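You operate a simulated robot arm through the tools that you are given. There is no shell and no other tool.

Carry out the task below with a simulated robot arm. There is one attempt and no reset: what you move stays moved.

## Task
Wind the wrong tape back off and band the coil in the card's colour.
Fine: blue roll on the free peg; whole length on; arm out with the new roll on it; turntable locked again.

It is judged by the outcome, as a careful person would: the job done as asked, and still so three seconds after it is handed in. It fails if anything else is knocked over, pushed out of place, dropped, spilled or broken.

## Robot
A 6-joint arm with a two-finger gripper, fixed in place. Base frame: the origin is at the foot of the arm, x ahead of it, y to its left, z up. Units: mm, degrees, N and s.
Its first joint turns from -166.0 to 166.0 degrees. Payload 2.45 kg.
Tool frame: the origin (TCP) lies between the finger pads and is the grasp point; the fingertips stand 20 mm ahead of it; z points along the fingers, y is the line along which they close. Largest opening 140 mm; the body of the gripper starts 168 mm behind the TCP.
Orientation is that of the tool frame in the base frame, as a unit quaternion [w, x, y, z]. With the fingers straight down and closing along the base's y, the tool's x points along the base's -x, its y along +y and its z along -z.

## Interface
- The arm moves only by the tool arm_command. Its argument "rows" is a list of rows, each a list of 7 numbers: the shift along the tool's x, y, z in m, then the turn, a rotation vector about the tool's x, y, z in degrees, then the opening, from 0 (shut) to 1 (fully open). In form: [[x, y, z, rx, ry, rz, gripper], ...]. A call has 1 to 20 rows; each row is the pose to reach, as a shift and turn from the pose commanded when the call began, along the tool's axes at that moment. Each row takes 0.2 s and may step no farther than 50 mm and 8.6 degrees from the row before; otherwise, or with a gripper value out of range, the whole call is refused. A pose out of reach is approached as far as the arm can. The call stops where the force on the tool passes 90 N (or 10 N more than at its start, if that is more) or the arm is blocked; 0.2 s more then pass. Each finger travels about 45 mm/s and halts on what it meets, pressing with about 30 N; the grip force reading is that of the motor and also rises with nothing between the fingers. The clock runs only during rows and for 0.2 s after the last one: add rows that repeat a pose to give the fingers time. The reply holds the time, the measured pose of the TCP, the force on the tool along the base axes, the opening and the grip force, in the units named above and with some noise, with the torque about the TCP (base axes, N m) and any sound that the robot's microphone picked up.
- Cameras (640 x 400 px; columns grow to the right, rows downward): "scene" is fixed at [48.8, 651, 1579.2]; the picture's right is [-0.47, -0.88, 0.00], its down [-0.50, 0.27, -0.82] and it looks along [0.72, -0.39, -0.57] (base axes); focal length 370 px, centre (320, 200). "wrist" rides on the gripper at [78, 11, -209] in the tool frame; the picture's right is [-0.14, 0.99, 0.00], its down [-0.92, -0.13, -0.37] and it looks along [-0.37, -0.05, 0.93] (tool axes); focal length 280 px, centre (320, 200). There is no depth. A picture from a camera that has moved, and an enlarged one, comes with that camera's place and axes in the base frame and with its lens.
- capture(camera): a new picture of that camera. It takes no simulated time.
- enlarge(camera, box): a new picture of the part [left, top, right, bottom] of that camera's present view, enlarged. It takes no simulated time.
- finish_job(): hands the job in; it is judged then, once.

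Places have to be worked out from the pictures, the camera data and where the tool is seen. Open the gripper and draw the arm clear of the work before you hand the job in, unless the task says otherwise.

The tools are called after ">>>" as name(argument=value, ...) on one line, values as JSON. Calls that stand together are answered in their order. arm_command: Moves the arm, as the interface text tells. Its arguments: {"type":"object","properties":{"rows":{"type":"array","items":{"type":"array","items":{"type":"number"}}}},"required":["rows"]} The other tools are called the same way: capture (camera) takes a picture; enlarge (camera, box) takes an enlarged picture of a part of a camera's view; finish_job () hands the job in.

At the start:

```text
t: 0.0
tcp_pos: [698.1, 378.2, 1181.6]
ee_rot: [0.0, 0.0, 1.0, 0.001]
ft_force: [0.5, 0.6, -0.3]
torque: [0.01, 0.0, -0.02]
width: 140.0
grasp_force: 0.1
```

scene: 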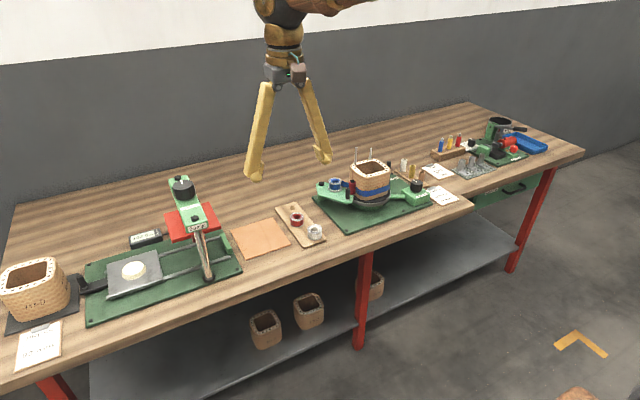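
wrist: 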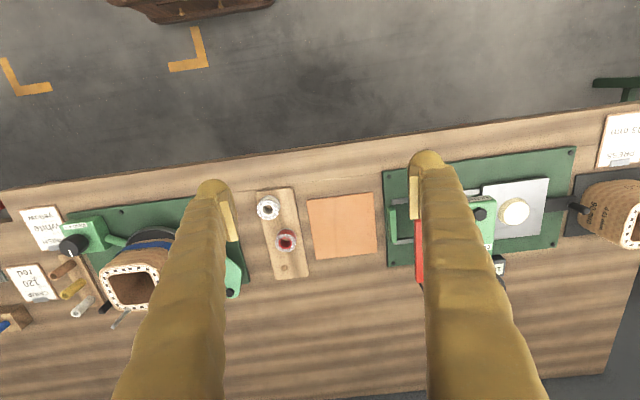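

I start by looking closely at the winding station, the cards and the peg board before moving anything.

>>> enlarge(camera="scene", box=[300, 140, 470, 246])

>>> enlarge(camera="scene", box=[390, 140, 470, 210])

>>> enlarge(camera="scene", box=[260, 190, 350, 250])

>>> enlarge(camera="wrist", box=[0, 180, 320, 340])

```text
3.76 times, centred on (385, 193) of scene
camera zoom: at [48.8, 651.0, 1579.2], right [-0.47, -0.88, 0.0], down [-0.5, 0.27, -0.82], along [0.72, -0.39, -0.57], focal length 1391 px, centre (75, 226)
```

zoom: 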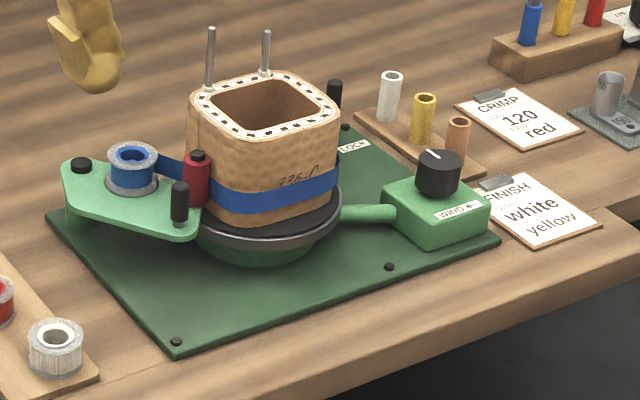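

```text
5.71 times, centred on (430, 175) of scene
camera zoom: at [48.8, 651.0, 1579.2], right [-0.47, -0.88, 0.0], down [-0.5, 0.27, -0.82], along [0.72, -0.39, -0.57], focal length 2112 px, centre (-309, 343)
```

zoom: 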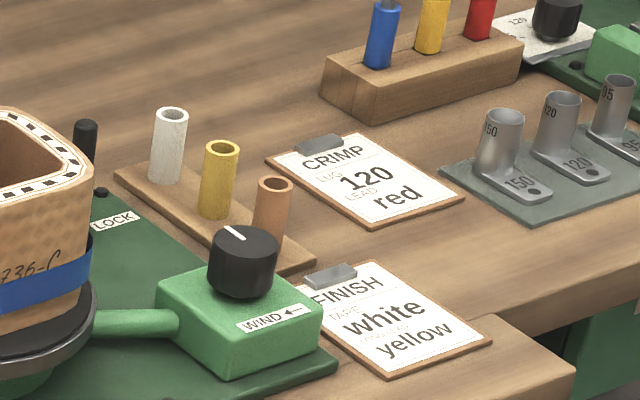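

```text
6.67 times, centred on (305, 220) of scene
camera zoom: at [48.8, 651.0, 1579.2], right [-0.47, -0.88, 0.0], down [-0.5, 0.27, -0.82], along [0.72, -0.39, -0.57], focal length 2463 px, centre (420, 67)
```

zoom: 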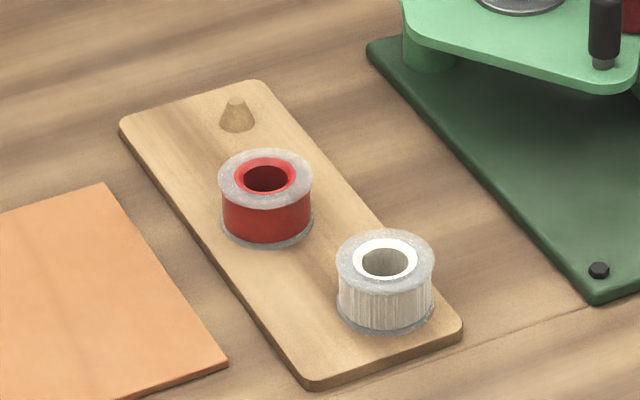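

```text
2.00 times, centred on (160, 260) of wrist
camera zoom: at [619.6, 389.2, 1390.2], right [0.14, 0.99, 0.0], down [0.92, -0.13, 0.37], along [0.37, -0.05, -0.93], focal length 561 px, centre (640, 80)
```

zoom: 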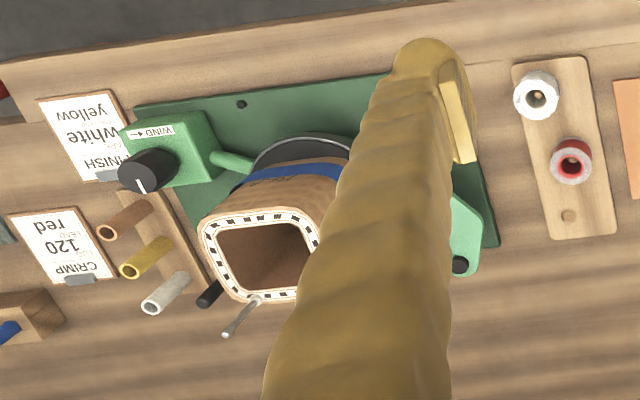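

The card says tape white (second line yellow); I check the fine print, the lock lever and the arm at higher zoom.

>>> enlarge(camera="scene", box=[425, 180, 463, 210])

>>> enlarge(camera="scene", box=[375, 150, 407, 186])

>>> enlarge(camera="scene", box=[312, 170, 362, 206])

>>> enlarge(camera="scene", box=[400, 170, 440, 206])

```text
13.33 times, centred on (444, 195) of scene
camera zoom: at [48.8, 651.0, 1579.2], right [-0.47, -0.88, 0.0], down [-0.5, 0.27, -0.82], along [0.72, -0.39, -0.57], focal length 4927 px, centre (-1333, 267)
```

zoom: 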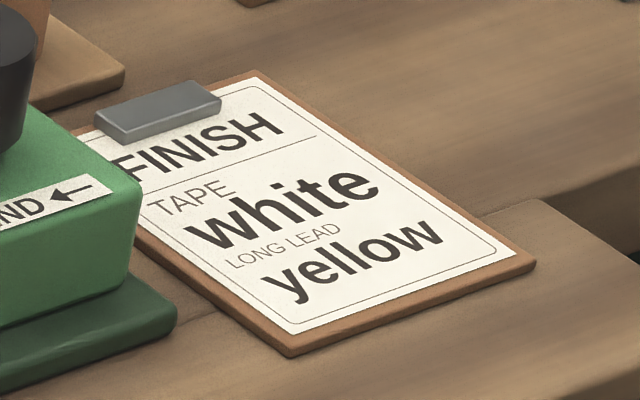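

```text
11.11 times, centred on (391, 168) of scene
camera zoom: at [48.8, 651.0, 1579.2], right [-0.47, -0.88, 0.0], down [-0.5, 0.27, -0.82], along [0.72, -0.39, -0.57], focal length 4106 px, centre (-469, 556)
```

zoom: 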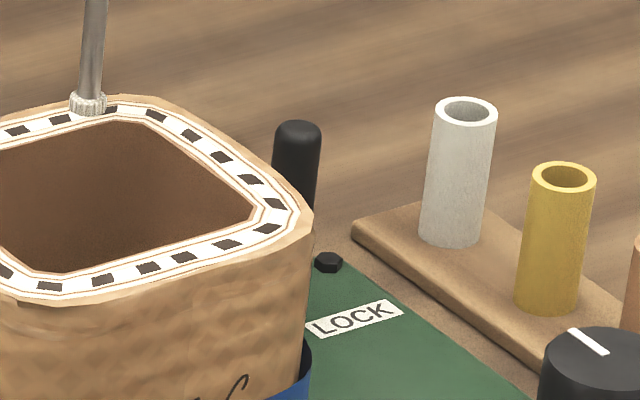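

```text
11.11 times, centred on (337, 188) of scene
camera zoom: at [48.8, 651.0, 1579.2], right [-0.47, -0.88, 0.0], down [-0.5, 0.27, -0.82], along [0.72, -0.39, -0.57], focal length 4106 px, centre (131, 333)
```

zoom: 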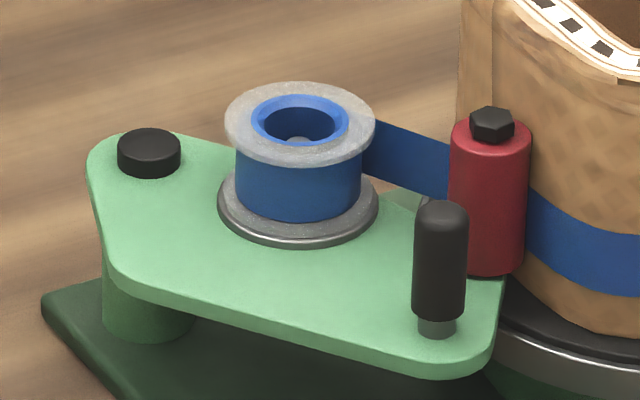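

```text
11.11 times, centred on (420, 188) of scene
camera zoom: at [48.8, 651.0, 1579.2], right [-0.47, -0.88, 0.0], down [-0.5, 0.27, -0.82], along [0.72, -0.39, -0.57], focal length 4106 px, centre (-791, 333)
```

zoom: 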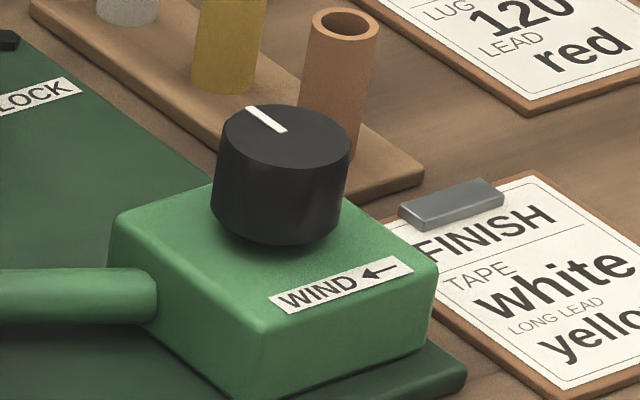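

Card: white tape. The blue is on the coil now. I move the arm high above the winding station for a look from the wrist camera.

>>> arm_command(rows=[[-0.0128, -0.041, 0.004, 0, 0, 0, 1], [-0.0255, -0.082, 0.008, 0, 0, 0, 1], [-0.0383, -0.123, 0.011, 0, 0, 0, 1], [-0.051, -0.164, 0.015, 0, 0, 0, 1], [-0.0638, -0.205, 0.019, 0, 0, 0, 1], [-0.0765, -0.246, 0.023, 0, 0, 0, 1], [-0.0893, -0.287, 0.026, 0, 0, 0, 1], [-0.102, -0.328, 0.03, 0, 0, 0, 1], [-0.102, -0.328, 0.03, 0, 0, 0, 1]])

>>> capture(camera="wrist")

>>> capture(camera="scene")

```text
t: 2.0
tcp_pos: [800.0, 50.5, 1152.3]
ee_rot: [0.0, -0.001, 1.0, 0.002]
ft_force: [0.2, -0.1, 0.3]
torque: [0.02, -0.02, 0.01]
width: 140.2
grasp_force: 0.1
```

```text
taken
camera wrist: at [721.0, 61.9, 1361.1], right [0.14, 0.99, 0.0], down [0.92, -0.13, 0.37], along [0.37, -0.05, -0.93], focal length 280 px, centre (320, 200)
```

wrist: 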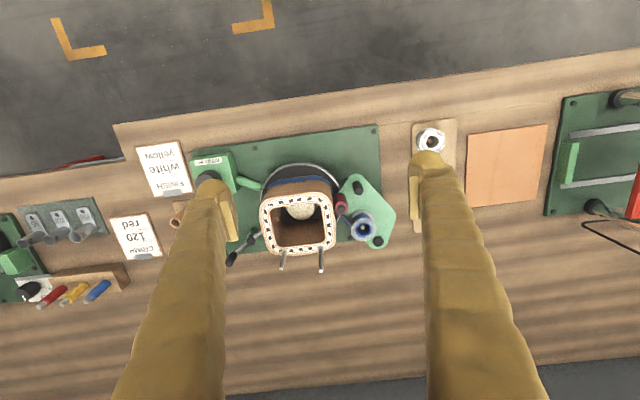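

```text
taken
```

scene: 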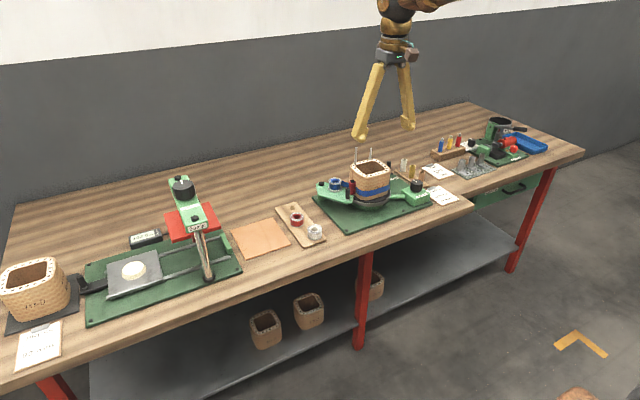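

>>> enlarge(camera="wrist", box=[180, 120, 420, 280])

>>> enlarge(camera="wrist", box=[310, 165, 410, 255])

>>> enlarge(camera="wrist", box=[210, 210, 290, 280])

```text
2.50 times, centred on (300, 200) of wrist
camera zoom: at [721.0, 61.9, 1361.1], right [0.14, 0.99, 0.0], down [0.92, -0.13, 0.37], along [0.37, -0.05, -0.93], focal length 701 px, centre (370, 200)
```

zoom: 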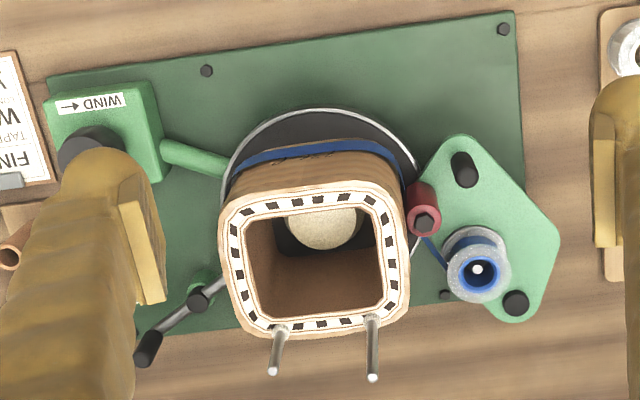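

```text
4.44 times, centred on (360, 210) of wrist
camera zoom: at [721.0, 61.9, 1361.1], right [0.14, 0.99, 0.0], down [0.92, -0.13, 0.37], along [0.37, -0.05, -0.93], focal length 1246 px, centre (142, 156)
```

zoom: 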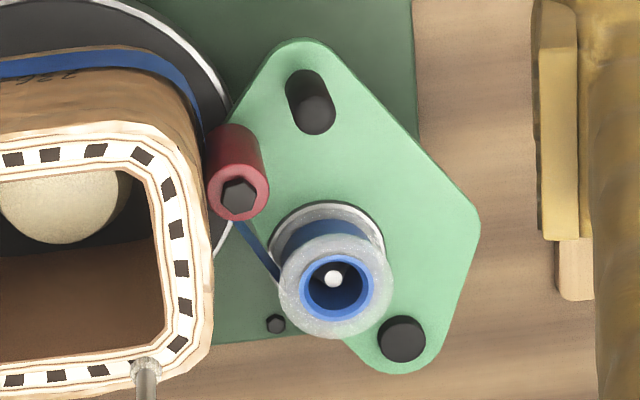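

```text
5.71 times, centred on (250, 245) of wrist
camera zoom: at [721.0, 61.9, 1361.1], right [0.14, 0.99, 0.0], down [0.92, -0.13, 0.37], along [0.37, -0.05, -0.93], focal length 1602 px, centre (720, -57)
```

zoom: 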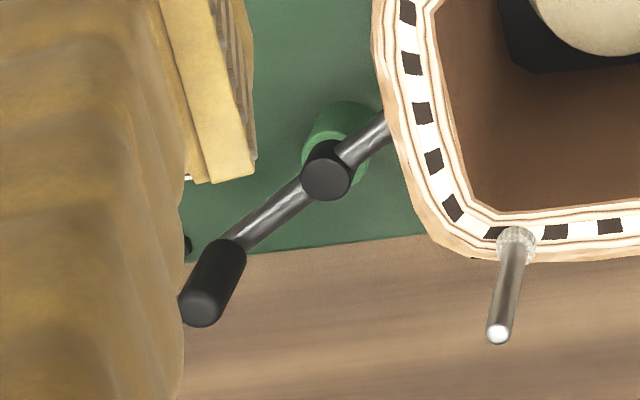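

The lock lever is behind the coil, on the right, and the swing arm with the blue roll is on the left. The knob drives the turntable. I go to above the knob side for a closer view.

>>> arm_command(rows=[[-0.006, -0.044, 0.014, 0, 0, 0, 1], [-0.012, -0.088, 0.028, 0, 0, 0, 1], [-0.018, -0.132, 0.042, 0, 0, 0, 1], [-0.024, -0.176, 0.056, 0, 0, 0, 1], [-0.03, -0.22, 0.07, 0, 0, 0, 1], [-0.03, -0.22, 0.07, 0, 0, 0, 1]])

>>> capture(camera="wrist")

>>> enlarge(camera="wrist", box=[240, 100, 410, 260])

```text
t: 3.4
tcp_pos: [829.5, -170.1, 1079.7]
ee_rot: [0.0, 0.0, 1.0, 0.0]
ft_force: [-0.7, 0.6, 0.2]
torque: [0.0, -0.01, 0.0]
width: 139.9
grasp_force: 0.1
```

```text
taken
camera wrist: at [752.8, -158.8, 1288.3], right [0.14, 0.99, 0.0], down [0.92, -0.13, 0.37], along [0.37, -0.05, -0.93], focal length 280 px, centre (320, 200)
```

wrist: 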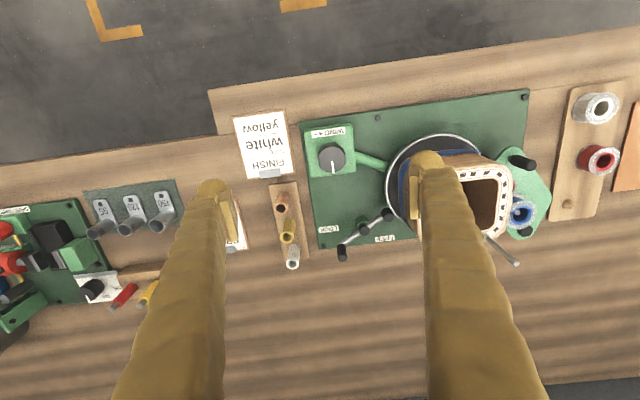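

```text
2.50 times, centred on (325, 180) of wrist
camera zoom: at [752.8, -158.8, 1288.3], right [0.14, 0.99, 0.0], down [0.92, -0.13, 0.37], along [0.37, -0.05, -0.93], focal length 701 px, centre (308, 250)
```

zoom: 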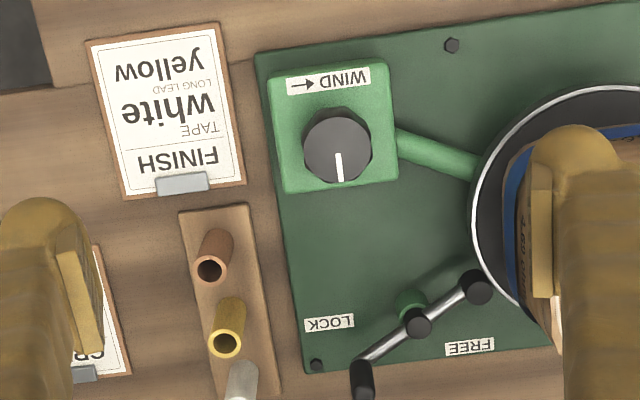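

The lever handle stands at about (1015,-158,888) on the LOCK side of its pivot (984,-116); FREE lies toward +y. I close the fingers to a 60 mm fork and try reaching over the handle.

>>> arm_command(rows=[[-0.04, 0.002, 0.014, 0, 0, 0, 0.9], [-0.08, 0.004, 0.028, 0, 0, 0, 0.8], [-0.12, 0.006, 0.042, 0, 0, 0, 0.7], [-0.155, 0.008, 0.056, 0, 0, 0, 0.6], [-0.188, 0.01, 0.07, 0, 0, 0, 0.45], [-0.188, 0.01, 0.08, 0, 0, 0, 0.45], [-0.188, 0.01, 0.08, 0, 0, 0, 0.45]])

>>> capture(camera="wrist")

>>> capture(camera="scene")

```text
t: 5.0
tcp_pos: [1018.3, -161.3, 1002.2]
ee_rot: [0.0, -0.001, 1.0, 0.001]
ft_force: [0.2, -0.5, 0.2]
torque: [0.02, -0.02, 0.06]
width: 62.9
grasp_force: 0.0
```

```text
taken
camera wrist: at [939.8, -149.0, 1211.0], right [0.14, 0.99, 0.0], down [0.92, -0.13, 0.37], along [0.37, -0.05, -0.93], focal length 280 px, centre (320, 200)
```

wrist: 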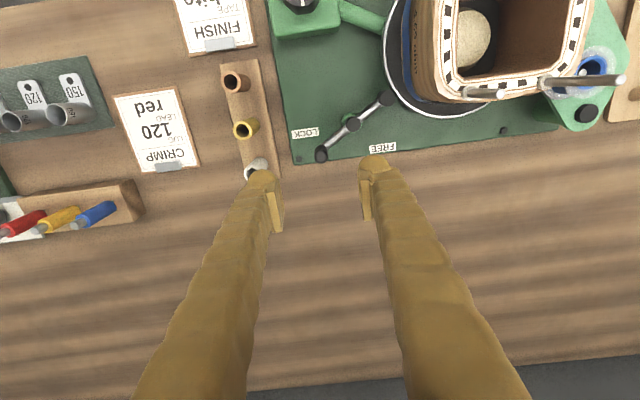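

```text
taken
```

scene: 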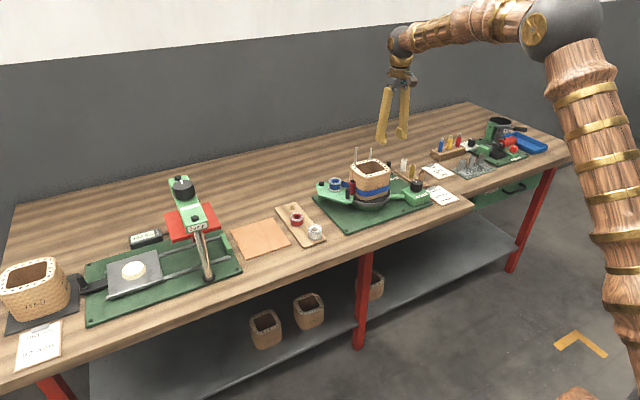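

Reach is fine here. I zoom in on the lever to see its shape before lowering.

>>> enlarge(camera="wrist", box=[270, 70, 430, 170])

>>> enlarge(camera="wrist", box=[370, 0, 640, 160])

```text
4.00 times, centred on (350, 120) of wrist
camera zoom: at [939.8, -149.0, 1211.0], right [0.14, 0.99, 0.0], down [0.92, -0.13, 0.37], along [0.37, -0.05, -0.93], focal length 1122 px, centre (200, 520)
```

zoom: 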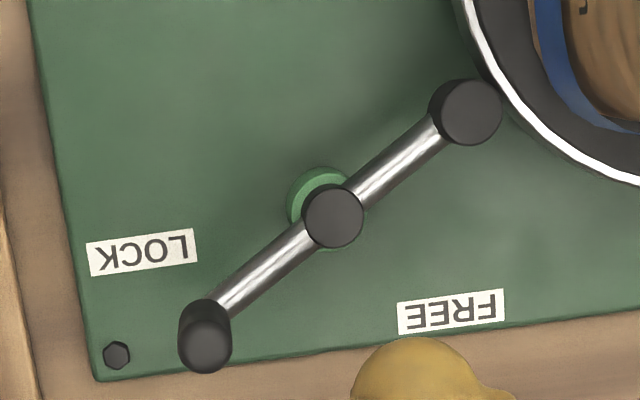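

```text
2.37 times, centred on (505, 80) of wrist
camera zoom: at [939.8, -149.0, 1211.0], right [0.14, 0.99, 0.0], down [0.92, -0.13, 0.37], along [0.37, -0.05, -0.93], focal length 665 px, centre (-118, 484)
```

zoom: 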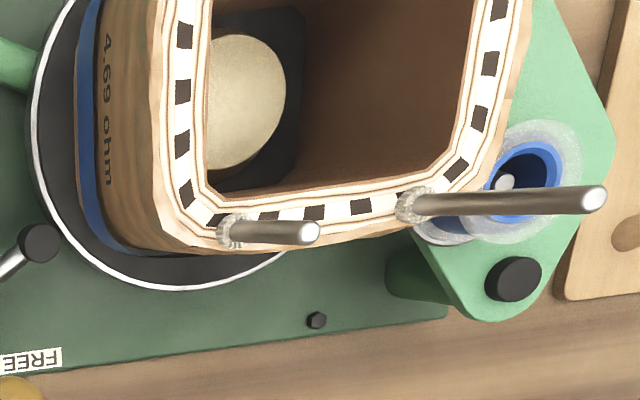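

The brake shoe touches the rim, so it is locked. I narrow the fork to about 40 mm and lower it around the handle, with tips at about z 868.

>>> arm_command(rows=[[0.002, 0.002, 0.0, 0, 0, 0, 0.3], [0.002, 0.002, 0.04, 0, 0, 0, 0.3], [0.002, 0.002, 0.075, 0, 0, 0, 0.3], [0.002, 0.002, 0.1, 0, 0, 0, 0.3], [0.002, 0.002, 0.112, 0, 0, 0, 0.3], [0.002, 0.002, 0.112, 0, 0, 0, 0.3]])

>>> capture(camera="wrist")

>>> enlarge(camera="scene", box=[340, 120, 460, 195])

```text
t: 6.4
tcp_pos: [1016.8, -161.1, 886.6]
ee_rot: [0.0, -0.001, 1.0, 0.001]
ft_force: [0.4, 0.2, -0.2]
torque: [-0.03, 0.02, -0.03]
width: 42.0
grasp_force: 0.2
```

```text
taken
camera wrist: at [937.9, -149.3, 1096.4], right [0.14, 0.99, 0.0], down [0.92, -0.13, 0.37], along [0.37, -0.05, -0.93], focal length 280 px, centre (320, 200)
```

wrist: 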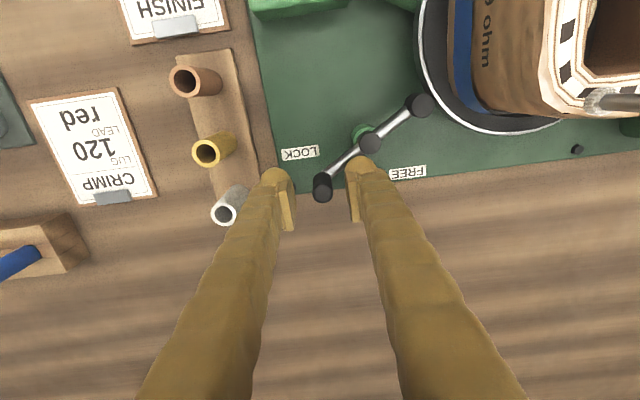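

```text
5.33 times, centred on (400, 158) of scene
camera zoom: at [48.8, 651.0, 1579.2], right [-0.47, -0.88, 0.0], down [-0.5, 0.27, -0.82], along [0.72, -0.39, -0.57], focal length 1971 px, centre (-107, 427)
```

zoom: 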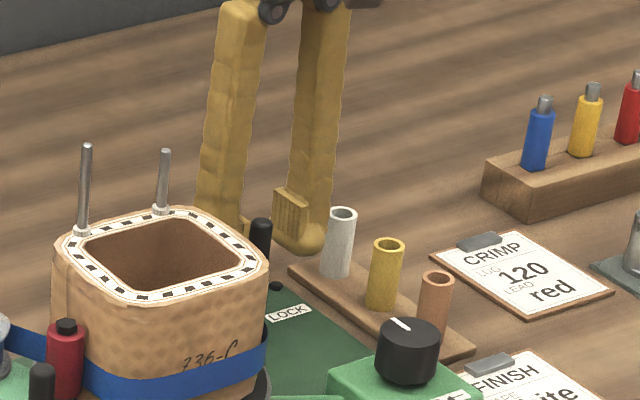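

The handle stands between the fingers. I push it toward FREE (+y) along its arc, first part.

>>> arm_command(rows=[[0, 0.012, 0, 0, 0, 0, 0.3], [-0.005, 0.024, 0, 0, 0, 0, 0.3], [-0.011, 0.034, 0, 0, 0, 0, 0.3], [-0.015, 0.046, 0, 0, 0, 0, 0.3], [-0.017, 0.059, 0, 0, 0, 0, 0.3]])

>>> capture(camera="wrist")

```text
t: 7.6
tcp_pos: [1033.6, -96.5, 888.2]
ee_rot: [-0.001, -0.001, 1.0, 0.002]
ft_force: [-0.5, 0.0, -0.8]
torque: [-0.02, 0.01, -0.01]
width: 42.1
grasp_force: 0.1
```

```text
taken
camera wrist: at [954.6, -86.3, 1097.1], right [0.14, 0.99, 0.0], down [0.92, -0.13, 0.37], along [0.37, -0.05, -0.93], focal length 280 px, centre (320, 200)
```

wrist: 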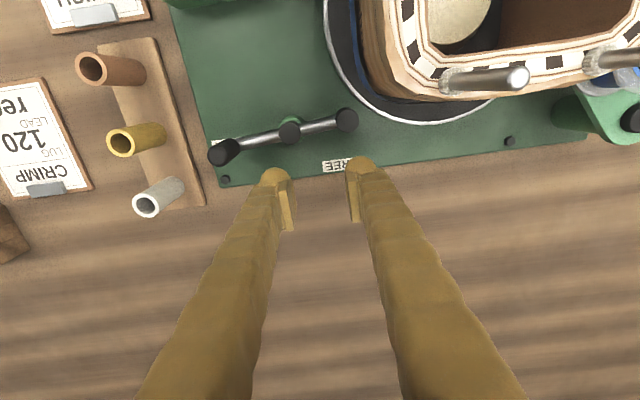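

The handle slipped off the finger's corner and turned the other way (toward the LOCK label). I look closely at where the shoe is now.

>>> enlarge(camera="wrist", box=[190, 70, 400, 200])

```text
3.05 times, centred on (295, 135) of wrist
camera zoom: at [954.6, -86.3, 1097.1], right [0.14, 0.99, 0.0], down [0.92, -0.13, 0.37], along [0.37, -0.05, -0.93], focal length 854 px, centre (396, 398)
```

zoom: 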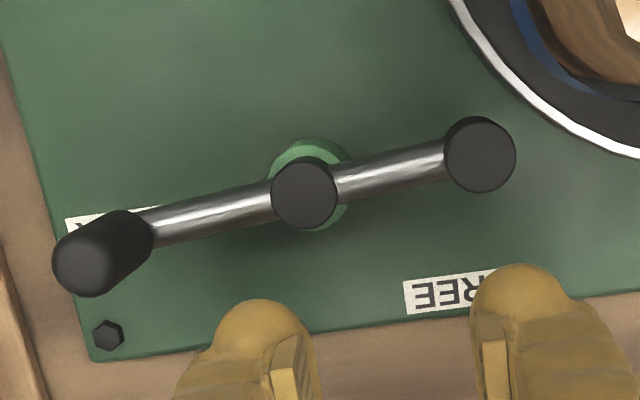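

The shoe is now well off the rim, but the handle sits past the LOCK label, so I can't be sure this counts as FREE. I lift, re-centre over the handle at about (991,-168), and grip it so I can swing it properly along its arc.

>>> arm_command(rows=[[0, 0, -0.04, 0, 0, 0, 0.3], [0.021, -0.036, -0.04, 0, 0, 0, 0.3], [0.043, -0.071, -0.04, 0, 0, 0, 0.3], [0.043, -0.071, -0.02, 0, 0, 0, 0.3], [0.043, -0.071, 0.0, 0, 0, 0, 0.3], [0.043, -0.071, 0.0, 0, 0, 0, 0.3]])

>>> enlarge(camera="wrist", box=[220, 90, 430, 220])

```text
t: 9.0
tcp_pos: [989.5, -170.7, 887.9]
ee_rot: [0.0, 0.001, 1.0, 0.001]
ft_force: [-0.3, 0.0, 0.3]
torque: [0.0, -0.03, -0.01]
width: 42.0
grasp_force: 0.0
```

```text
3.05 times, centred on (325, 155) of wrist
camera zoom: at [910.8, -158.9, 1097.2], right [0.14, 0.99, 0.0], down [0.92, -0.13, 0.37], along [0.37, -0.05, -0.93], focal length 854 px, centre (305, 337)
```

zoom: 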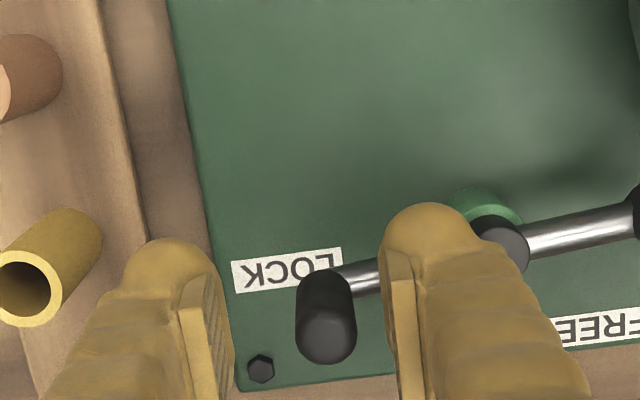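

Handle is centred between the pads. I close on it.

>>> arm_command(rows=[[0, 0.005, 0, 0, 0, 0, 0.2], [0, 0.005, 0, 0, 0, 0, 0.1], [0, 0.005, 0, 0, 0, 0, 0.1], [0, 0.005, 0, 0, 0, 0, 0.1], [0, 0.005, 0, 0, 0, 0, 0.1]])

>>> enlarge(camera="wrist", box=[220, 90, 430, 220])

```text
t: 10.2
tcp_pos: [991.0, -165.3, 887.9]
ee_rot: [0.0, 0.0, 1.0, 0.001]
ft_force: [-0.6, 3.9, -0.8]
torque: [0.0, 0.03, -0.01]
width: 17.0
grasp_force: 1.9
```

```text
3.05 times, centred on (325, 155) of wrist
camera zoom: at [911.1, -154.3, 1097.3], right [0.14, 0.99, 0.0], down [0.92, -0.13, 0.37], along [0.37, -0.05, -0.93], focal length 854 px, centre (305, 337)
```

zoom: 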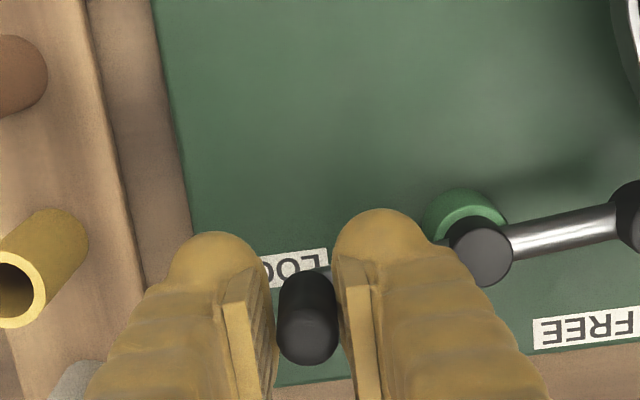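

Gripped (17 mm). I turn the handle along its arc from about -83° to -62° and read the force.

>>> arm_command(rows=[[-0.004, 0.0005, 0, 0, 0, 0, 0.1], [-0.0075, 0.001, 0, 0, 0, 0, 0.1], [-0.0115, 0.0025, 0, 0, 0, 0, 0.1], [-0.0155, 0.004, 0, 0, 0, 0, 0.1], [-0.018, 0.005, 0, 0, 0, 0, 0.1]])

>>> enlarge(camera="wrist", box=[220, 70, 430, 200])

```text
t: 11.4
tcp_pos: [1008.8, -160.9, 889.0]
ee_rot: [-0.001, 0.0, 1.0, 0.0]
ft_force: [2.2, -5.3, -1.8]
torque: [-0.04, -0.13, 0.08]
width: 14.9
grasp_force: 20.8
```

```text
3.05 times, centred on (325, 135) of wrist
camera zoom: at [930.0, -149.1, 1097.9], right [0.14, 0.99, 0.0], down [0.92, -0.13, 0.37], along [0.37, -0.05, -0.93], focal length 854 px, centre (305, 398)
```

zoom: 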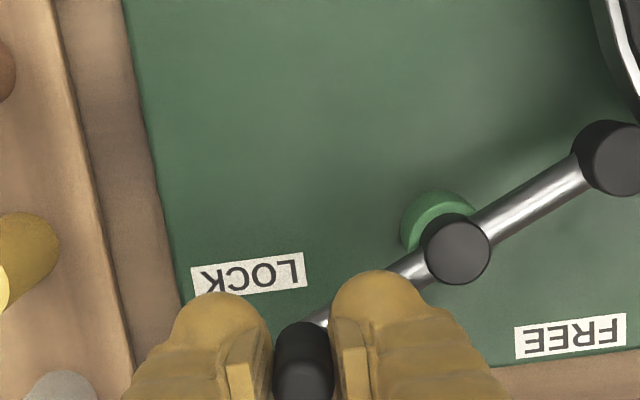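

It turns easily. I continue past the original angle toward FREE, in small steps.

>>> arm_command(rows=[[-0.003, 0.002, 0, 0, 0, 0, 0.1], [-0.0057, 0.0039, 0, 0, 0, 0, 0.1], [-0.0092, 0.0067, 0, 0, 0, 0, 0.1], [-0.0125, 0.0097, 0, 0, 0, 0, 0.1]])

>>> enlarge(camera="wrist", box=[220, 50, 460, 200])

```text
t: 12.4
tcp_pos: [1021.0, -151.2, 889.3]
ee_rot: [0.0, 0.0, 1.0, -0.001]
ft_force: [-7.8, -19.3, -0.9]
torque: [-0.21, 0.05, 0.08]
width: 27.2
grasp_force: 9.8
```

```text
2.67 times, centred on (340, 125) of wrist
camera zoom: at [942.0, -140.0, 1097.7], right [0.14, 0.99, 0.0], down [0.92, -0.13, 0.37], along [0.36, -0.05, -0.93], focal length 748 px, centre (267, 400)
```

zoom: 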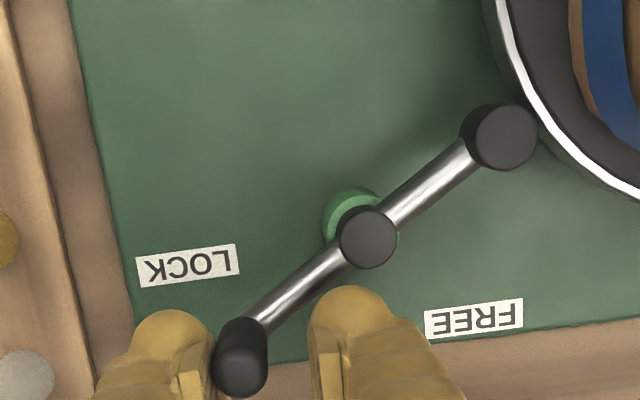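

The lever stops hard against the rim at the original angle (19 N, fingers forced open), so that end is the locked stop; release is the other way, shoe away from the rim. I swing the handle back and on to about -105° to find the free end.

>>> arm_command(rows=[[0.006, -0.006, 0, 0, 0, 0, 0.1], [0.012, -0.0097, 0, 0, 0, 0, 0.1], [0.0175, -0.0118, 0, 0, 0, 0, 0.1], [0.0227, -0.0134, 0, 0, 0, 0, 0.1], [0.0315, -0.015, 0, 0, 0, 0, 0.1], [0.0405, -0.015, 0, 0, 0, 0, 0.1], [0.0493, -0.0134, 0, 0, 0, 0, 0.1], [0.0493, -0.0134, 0, 0, 0, 0, 0.1]])

>>> enlarge(camera="wrist", box=[220, 70, 460, 220])

```text
t: 14.2
tcp_pos: [971.9, -163.3, 889.2]
ee_rot: [-0.001, 0.0, 1.0, 0.002]
ft_force: [-1.4, -5.9, -1.7]
torque: [-0.01, 0.04, -0.06]
width: 17.8
grasp_force: 3.5
```

```text
2.67 times, centred on (340, 145) of wrist
camera zoom: at [893.0, -151.7, 1097.9], right [0.14, 0.99, 0.0], down [0.92, -0.13, 0.37], along [0.37, -0.05, -0.93], focal length 748 px, centre (267, 347)
```

zoom: 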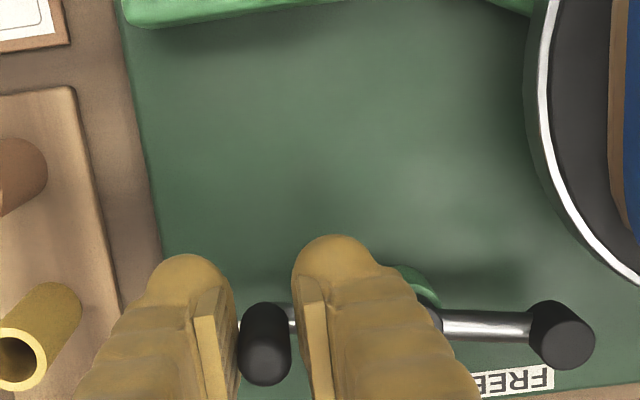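

The shoe end has swung to the FREE label — consistent. I continue a bit to find the end stop.

>>> arm_command(rows=[[0.0045, 0.001, 0, 0, 0, 0, 0.1], [0.0085, 0.002, 0, 0, 0, 0, 0.1], [0.0125, 0.004, 0, 0, 0, 0, 0.1], [0.0165, 0.0065, 0, 0, 0, 0, 0.1], [0.0165, 0.0065, 0, 0, 0, 0, 0.1]])

>>> enlarge(camera="wrist", box=[220, 70, 460, 220])

```text
t: 15.4
tcp_pos: [955.8, -156.7, 888.8]
ee_rot: [0.0, 0.0, 1.0, 0.0]
ft_force: [0.1, -16.8, 4.7]
torque: [-0.22, -0.07, -0.22]
width: 25.4
grasp_force: 8.0
```

```text
2.67 times, centred on (340, 145) of wrist
camera zoom: at [876.9, -145.7, 1098.2], right [0.14, 0.99, 0.0], down [0.92, -0.13, 0.37], along [0.37, -0.05, -0.93], focal length 748 px, centre (267, 347)
```

zoom: 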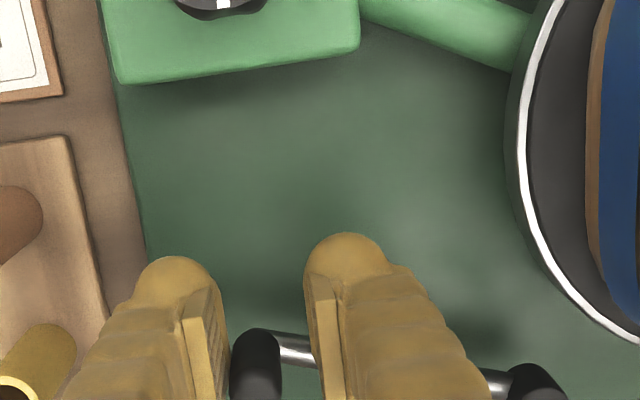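

That is the other end stop (about -107°), so the table is released. I open and lift clear.

>>> arm_command(rows=[[-0.006, -0.004, 0, 0, 0, 0, 0.2], [-0.006, -0.004, 0, 0, 0, 0, 0.3], [-0.006, -0.004, 0, 0, 0, 0, 0.35], [-0.006, -0.004, -0.04, 0, 0, 0, 0.4], [0.02, -0.004, -0.08, 0, 0, 0, 0.5], [0.05, 0.0, -0.11, 0, 0, 0, 0.5], [0.09, 0.0, -0.13, 0, 0, 0, 0.5], [0.09, 0.0, -0.13, 0, 0, 0, 0.5]])

>>> capture(camera="wrist")

>>> enlarge(camera="wrist", box=[240, 100, 460, 240])

```text
t: 17.2
tcp_pos: [864.8, -157.2, 1019.1]
ee_rot: [0.0, 0.0, 1.0, 0.001]
ft_force: [0.3, 0.7, 0.0]
torque: [0.01, -0.03, -0.02]
width: 69.9
grasp_force: 0.0
```

```text
taken
camera wrist: at [787.7, -145.5, 1228.7], right [0.14, 0.99, 0.0], down [0.92, -0.13, 0.37], along [0.37, -0.05, -0.93], focal length 280 px, centre (320, 200)
```

wrist: 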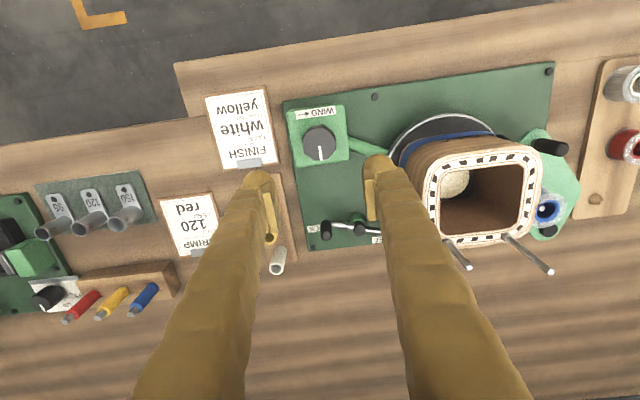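

```text
2.86 times, centred on (350, 170) of wrist
camera zoom: at [787.7, -145.5, 1228.7], right [0.14, 0.99, 0.0], down [0.92, -0.13, 0.37], along [0.37, -0.05, -0.93], focal length 801 px, centre (234, 286)
```

zoom: 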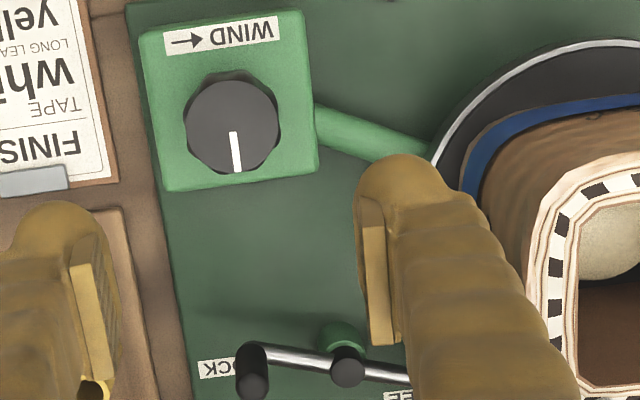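

The knob's top is at about (851,-156,885). WIND's arrow means clockwise from above, so unwinding is counter-clockwise. I lower onto the knob and grip it.

>>> arm_command(rows=[[0.0138, 0.0017, 0.02, 0, 0, 0, 0.5], [0.0138, 0.0017, 0.06, 0, 0, 0, 0.5], [0.0138, 0.0017, 0.1, 0, 0, 0, 0.5], [0.0138, 0.0017, 0.125, 0, 0, 0, 0.5], [0.0138, 0.0017, 0.138, 0, 0, 0, 0.5], [0.0138, 0.0017, 0.138, 0, 0, 0, 0.5]])

>>> enlarge(camera="wrist", box=[220, 100, 460, 250])

>>> enlarge(camera="scene", box=[300, 100, 470, 240])

```text
t: 18.6
tcp_pos: [851.1, -156.3, 880.8]
ee_rot: [0.0, 0.0, 1.0, 0.001]
ft_force: [-0.6, -0.2, -0.5]
torque: [0.01, -0.02, 0.01]
width: 69.7
grasp_force: 0.0
```

```text
2.67 times, centred on (340, 175) of wrist
camera zoom: at [773.7, -145.4, 1089.7], right [0.14, 0.99, 0.0], down [0.92, -0.13, 0.37], along [0.37, -0.05, -0.93], focal length 748 px, centre (267, 267)
```

zoom: 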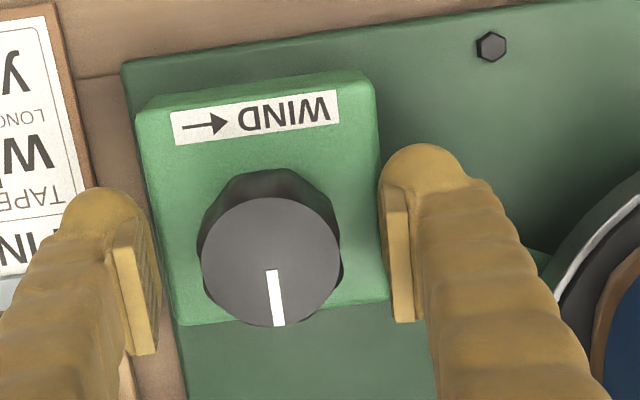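

```text
2.86 times, centred on (385, 170) of scene
camera zoom: at [48.8, 651.0, 1579.2], right [-0.47, -0.88, 0.0], down [-0.5, 0.27, -0.82], along [0.72, -0.39, -0.57], focal length 1056 px, centre (134, 286)
```

zoom: 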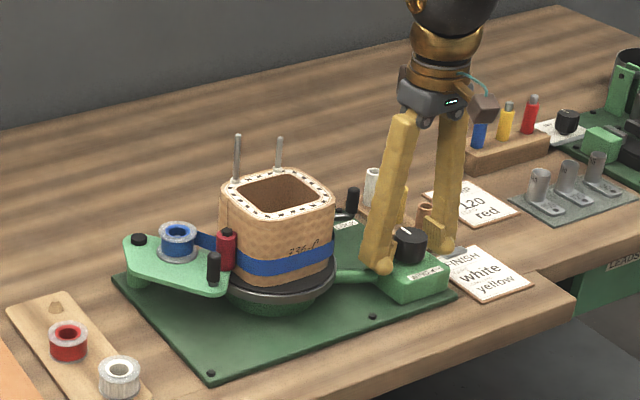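

Well aligned, only about 2 mm off in x. I close on the knob.

>>> arm_command(rows=[[0.0015, 0.0012, 0, 0, 0, 0, 0.4], [0.0015, 0.0012, 0, 0, 0, 0, 0.22], [0.0015, 0.0012, 0, 0, 0, 0, 0.2], [0.0015, 0.0012, 0, 0, 0, 0, 0.2], [0.0015, 0.0012, 0, 0, 0, 0, 0.2]])

```text
t: 19.8
tcp_pos: [851.3, -155.4, 883.2]
ee_rot: [0.001, 0.0, 1.0, 0.0]
ft_force: [-3.6, -7.0, 67.1]
torque: [-0.21, 0.21, 0.03]
width: 39.5
grasp_force: 44.6
```

67 N upward on the tool: the fingertips are touching the knob's flared base or the box. I raise slightly while opening a bit, then re-grip.

>>> arm_command(rows=[[0, 0, -0.003, 0, 0, 0, 0.35], [0, 0, -0.009, 0, 0, 0, 0.35], [0, 0, -0.009, 0, 0, 0, 0.2], [0, 0, -0.009, 0, 0, 0, 0.2], [0, 0, -0.009, 0, 0, 0, 0.2]])

>>> enlarge(camera="wrist", box=[220, 100, 460, 250])

```text
t: 21.0
tcp_pos: [849.2, -155.1, 888.2]
ee_rot: [-0.001, 0.0, 1.0, 0.001]
ft_force: [-18.3, -24.2, -32.6]
torque: [-0.07, 0.22, -0.02]
width: 39.5
grasp_force: 44.5
```

```text
2.67 times, centred on (340, 175) of wrist
camera zoom: at [770.8, -143.7, 1097.3], right [0.14, 0.99, 0.0], down [0.92, -0.13, 0.36], along [0.36, -0.05, -0.93], focal length 748 px, centre (267, 267)
```

zoom: 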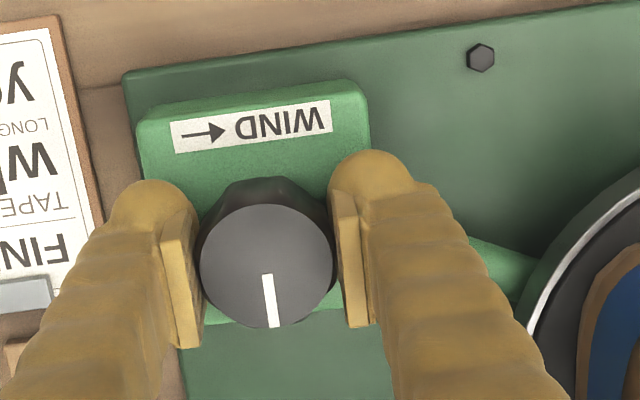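

Forces stayed on from re-gripping while moving. I open, let it settle, and close again without moving.

>>> arm_command(rows=[[0, 0, 0, 0, 0, 0, 0.4], [0, 0, 0, 0, 0, 0, 0.4], [0, 0, 0, 0, 0, 0, 0.4]])

>>> arm_command(rows=[[0, 0, 0, 0, 0, 0, 0.3], [0, 0, 0, 0, 0, 0, 0.25], [0, 0, 0, 0, 0, 0, 0.25]])

```text
t: 21.8
tcp_pos: [849.4, -152.8, 890.2]
ee_rot: [0.0, 0.0, 1.0, 0.001]
ft_force: [0.8, 0.7, 0.3]
torque: [0.0, -0.01, 0.01]
width: 55.9
grasp_force: 0.0
```

```text
t: 22.6
tcp_pos: [849.6, -154.9, 890.0]
ee_rot: [0.001, 0.0, 1.0, 0.0]
ft_force: [2.3, -16.6, -0.4]
torque: [-0.2, 0.03, 0.01]
width: 39.4
grasp_force: 36.1
```

Centre offset is about 2.5 mm in y; I correct it, then turn counter-clockwise 40° as a test.

>>> arm_command(rows=[[0, -0.0025, 0, 0, 0, 0, 0.22], [0, -0.0025, 0, 0, 0, -8, 0.22], [0, -0.0025, 0, 0, 0, -16, 0.22], [0, -0.0025, 0, 0, 0, -24, 0.22], [0, -0.0025, 0, 0, 0, -32, 0.22], [0, -0.0025, 0, 0, 0, -40, 0.22]])

>>> enlarge(camera="scene", box=[300, 130, 450, 240])

>>> enlarge(camera="wrist", box=[220, 100, 640, 350])

```text
t: 24.0
tcp_pos: [847.6, -155.3, 890.5]
ee_rot: [-0.001, -0.343, 0.939, 0.002]
ft_force: [-28.3, 63.1, 29.3]
torque: [1.26, 0.23, -0.23]
width: 39.8
grasp_force: 45.0
```

```text
3.64 times, centred on (375, 185) of scene
camera zoom: at [48.8, 651.0, 1579.2], right [-0.47, -0.88, 0.0], down [-0.5, 0.27, -0.82], along [0.72, -0.39, -0.57], focal length 1344 px, centre (120, 254)
```

zoom: 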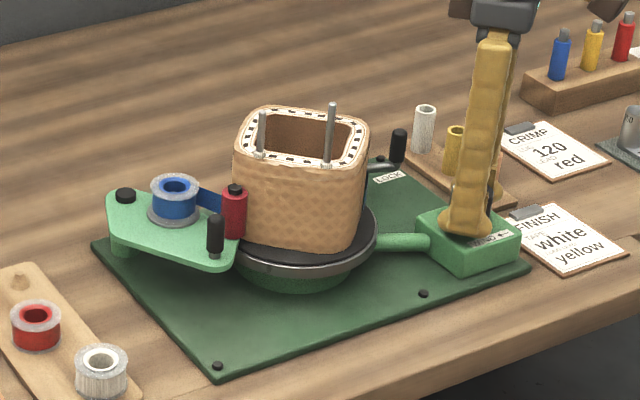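

```text
1.52 times, centred on (430, 225) of wrist
camera zoom: at [781.3, -197.6, 1099.0], right [-0.53, 0.85, 0.0], down [0.79, 0.5, 0.37], along [0.31, 0.2, -0.93], focal length 427 px, centre (152, 162)
```

zoom: 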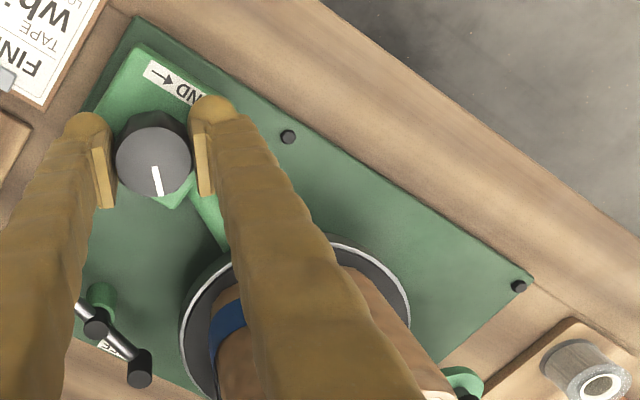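

It works: blue tape has left the visible faces and the table turned a lot. There is a sideways load from slight off-centre gripping; I ease 2 mm along tool y and check.

>>> arm_command(rows=[[0, 0.001, -0.0005, 0, 0, 0, 0.22], [0, 0.002, -0.001, 0, 0, 0, 0.22]])

```text
t: 24.6
tcp_pos: [848.3, -156.4, 888.4]
ee_rot: [0.0, -0.342, 0.94, 0.0]
ft_force: [-15.7, 8.5, -4.0]
torque: [0.01, 0.08, 0.09]
width: 42.0
grasp_force: 8.8
```

Load is down. I continue counter-clockwise 48° and look again.

>>> arm_command(rows=[[0, 0, 0, 0, 0, -8, 0.22], [0, 0, 0, 0, 0, -16, 0.22], [0, 0, 0, 0, 0, -24, 0.22], [0, 0, 0, 0, 0, -32, 0.22], [0, 0, 0, 0, 0, -40, 0.22], [0, 0, 0, 0, 0, -48, 0.22]])

>>> enlarge(camera="scene", box=[300, 130, 450, 240])

>>> capture(camera="wrist")

```text
t: 26.0
tcp_pos: [847.4, -156.8, 889.6]
ee_rot: [0.0, -0.696, 0.719, 0.0]
ft_force: [-10.8, 2.2, -0.9]
torque: [0.1, 0.11, 0.0]
width: 39.0
grasp_force: 35.5
```

```text
3.64 times, centred on (375, 185) of scene
camera zoom: at [48.8, 651.0, 1579.2], right [-0.47, -0.88, 0.0], down [-0.5, 0.27, -0.82], along [0.72, -0.39, -0.57], focal length 1344 px, centre (120, 254)
```

zoom: 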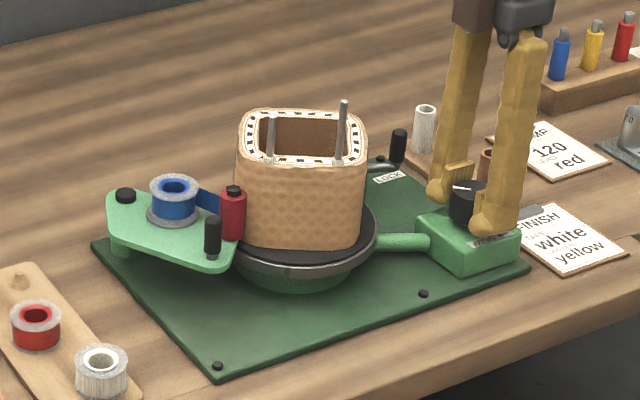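

```text
taken
camera wrist: at [834.2, -233.1, 1099.6], right [-0.99, 0.17, 0.0], down [0.16, 0.92, 0.37], along [0.06, 0.36, -0.93], focal length 280 px, centre (320, 200)
```

wrist: 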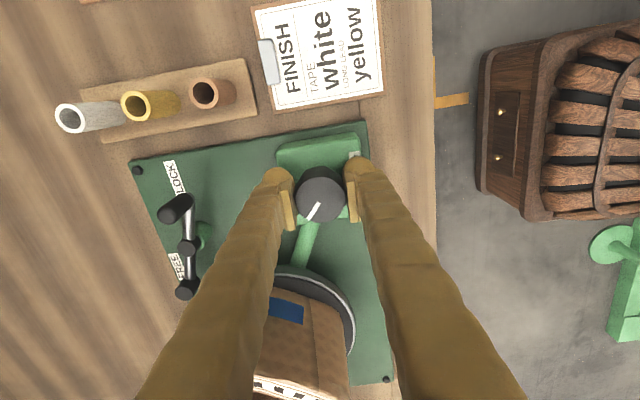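

The free end of the blue tape is now on the −y face, so the rest runs round the back to the roller: still to unwind. I keep turning counter-clockwise.

>>> arm_command(rows=[[0, 0, 0, 0, 0, -7, 0.2], [0, 0, 0, 0, 0, -14, 0.2], [0, 0, 0, 0, 0, -21, 0.2], [0, 0, 0, 0, 0, -28, 0.2], [0, 0, 0, 0, 0, -35, 0.2], [0, 0, 0, 0, 0, -42, 0.2], [0, 0, 0, 0, 0, -49, 0.2], [0, 0, 0, 0, 0, -56, 0.2]])

>>> enlarge(camera="scene", box=[300, 130, 450, 240])

>>> capture(camera="wrist")

```text
t: 27.8
tcp_pos: [848.7, -155.9, 889.8]
ee_rot: [-0.001, 0.952, -0.308, 0.001]
ft_force: [4.2, -2.3, -10.0]
torque: [0.08, 0.04, -0.19]
width: 39.1
grasp_force: 45.1
```

```text
3.64 times, centred on (375, 185) of scene
camera zoom: at [48.8, 651.0, 1579.2], right [-0.47, -0.88, 0.0], down [-0.5, 0.27, -0.82], along [0.72, -0.39, -0.57], focal length 1344 px, centre (120, 254)
```

zoom: 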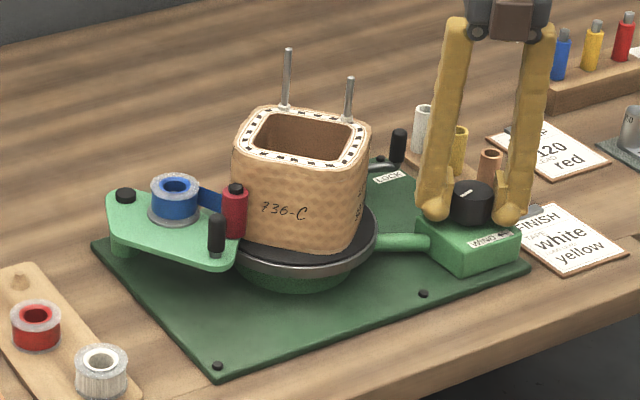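

```text
taken
camera wrist: at [904.8, -209.5, 1099.8], right [-0.69, -0.72, 0.0], down [-0.67, 0.64, 0.37], along [-0.27, 0.26, -0.93], focal length 280 px, centre (320, 200)
```

wrist: 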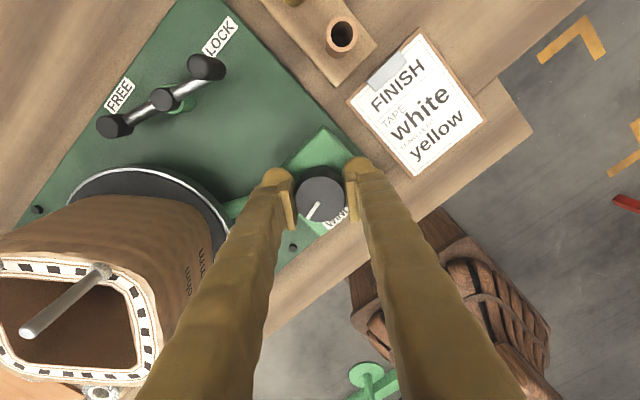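

The front, right and back faces look bare now. I zoom at the roller to see whether the tail is entirely off.

>>> enlarge(camera="scene", box=[325, 165, 385, 205])

>>> enlarge(camera="wrist", box=[0, 150, 240, 400])

```text
10.00 times, centred on (355, 185) of scene
camera zoom: at [48.8, 651.0, 1579.2], right [-0.47, -0.88, 0.0], down [-0.5, 0.27, -0.82], along [0.72, -0.39, -0.57], focal length 3695 px, centre (-30, 350)
```

zoom: 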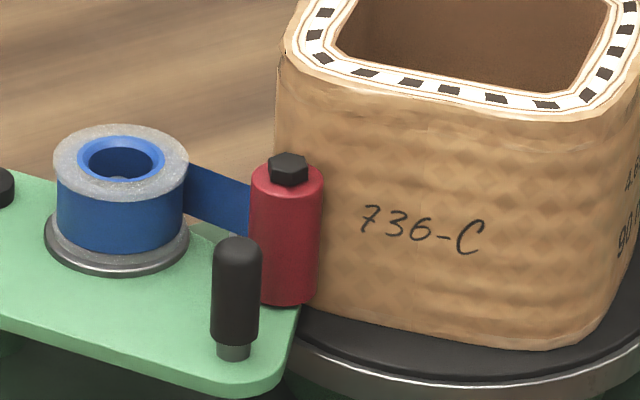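

```text
1.60 times, centred on (120, 275) of wrist
camera zoom: at [904.8, -209.5, 1099.8], right [-0.69, -0.72, 0.0], down [-0.67, 0.64, 0.37], along [-0.27, 0.26, -0.93], focal length 449 px, centre (640, 80)
```

zoom: 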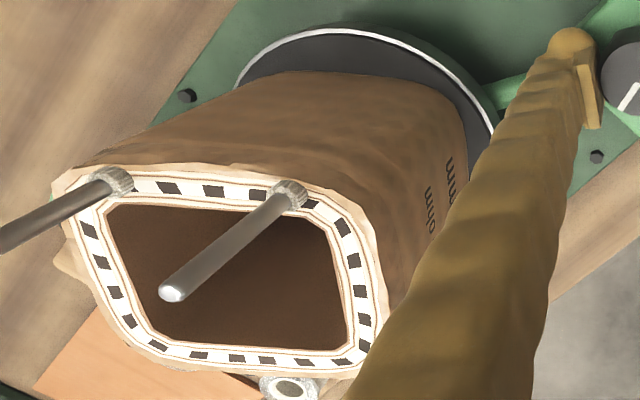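

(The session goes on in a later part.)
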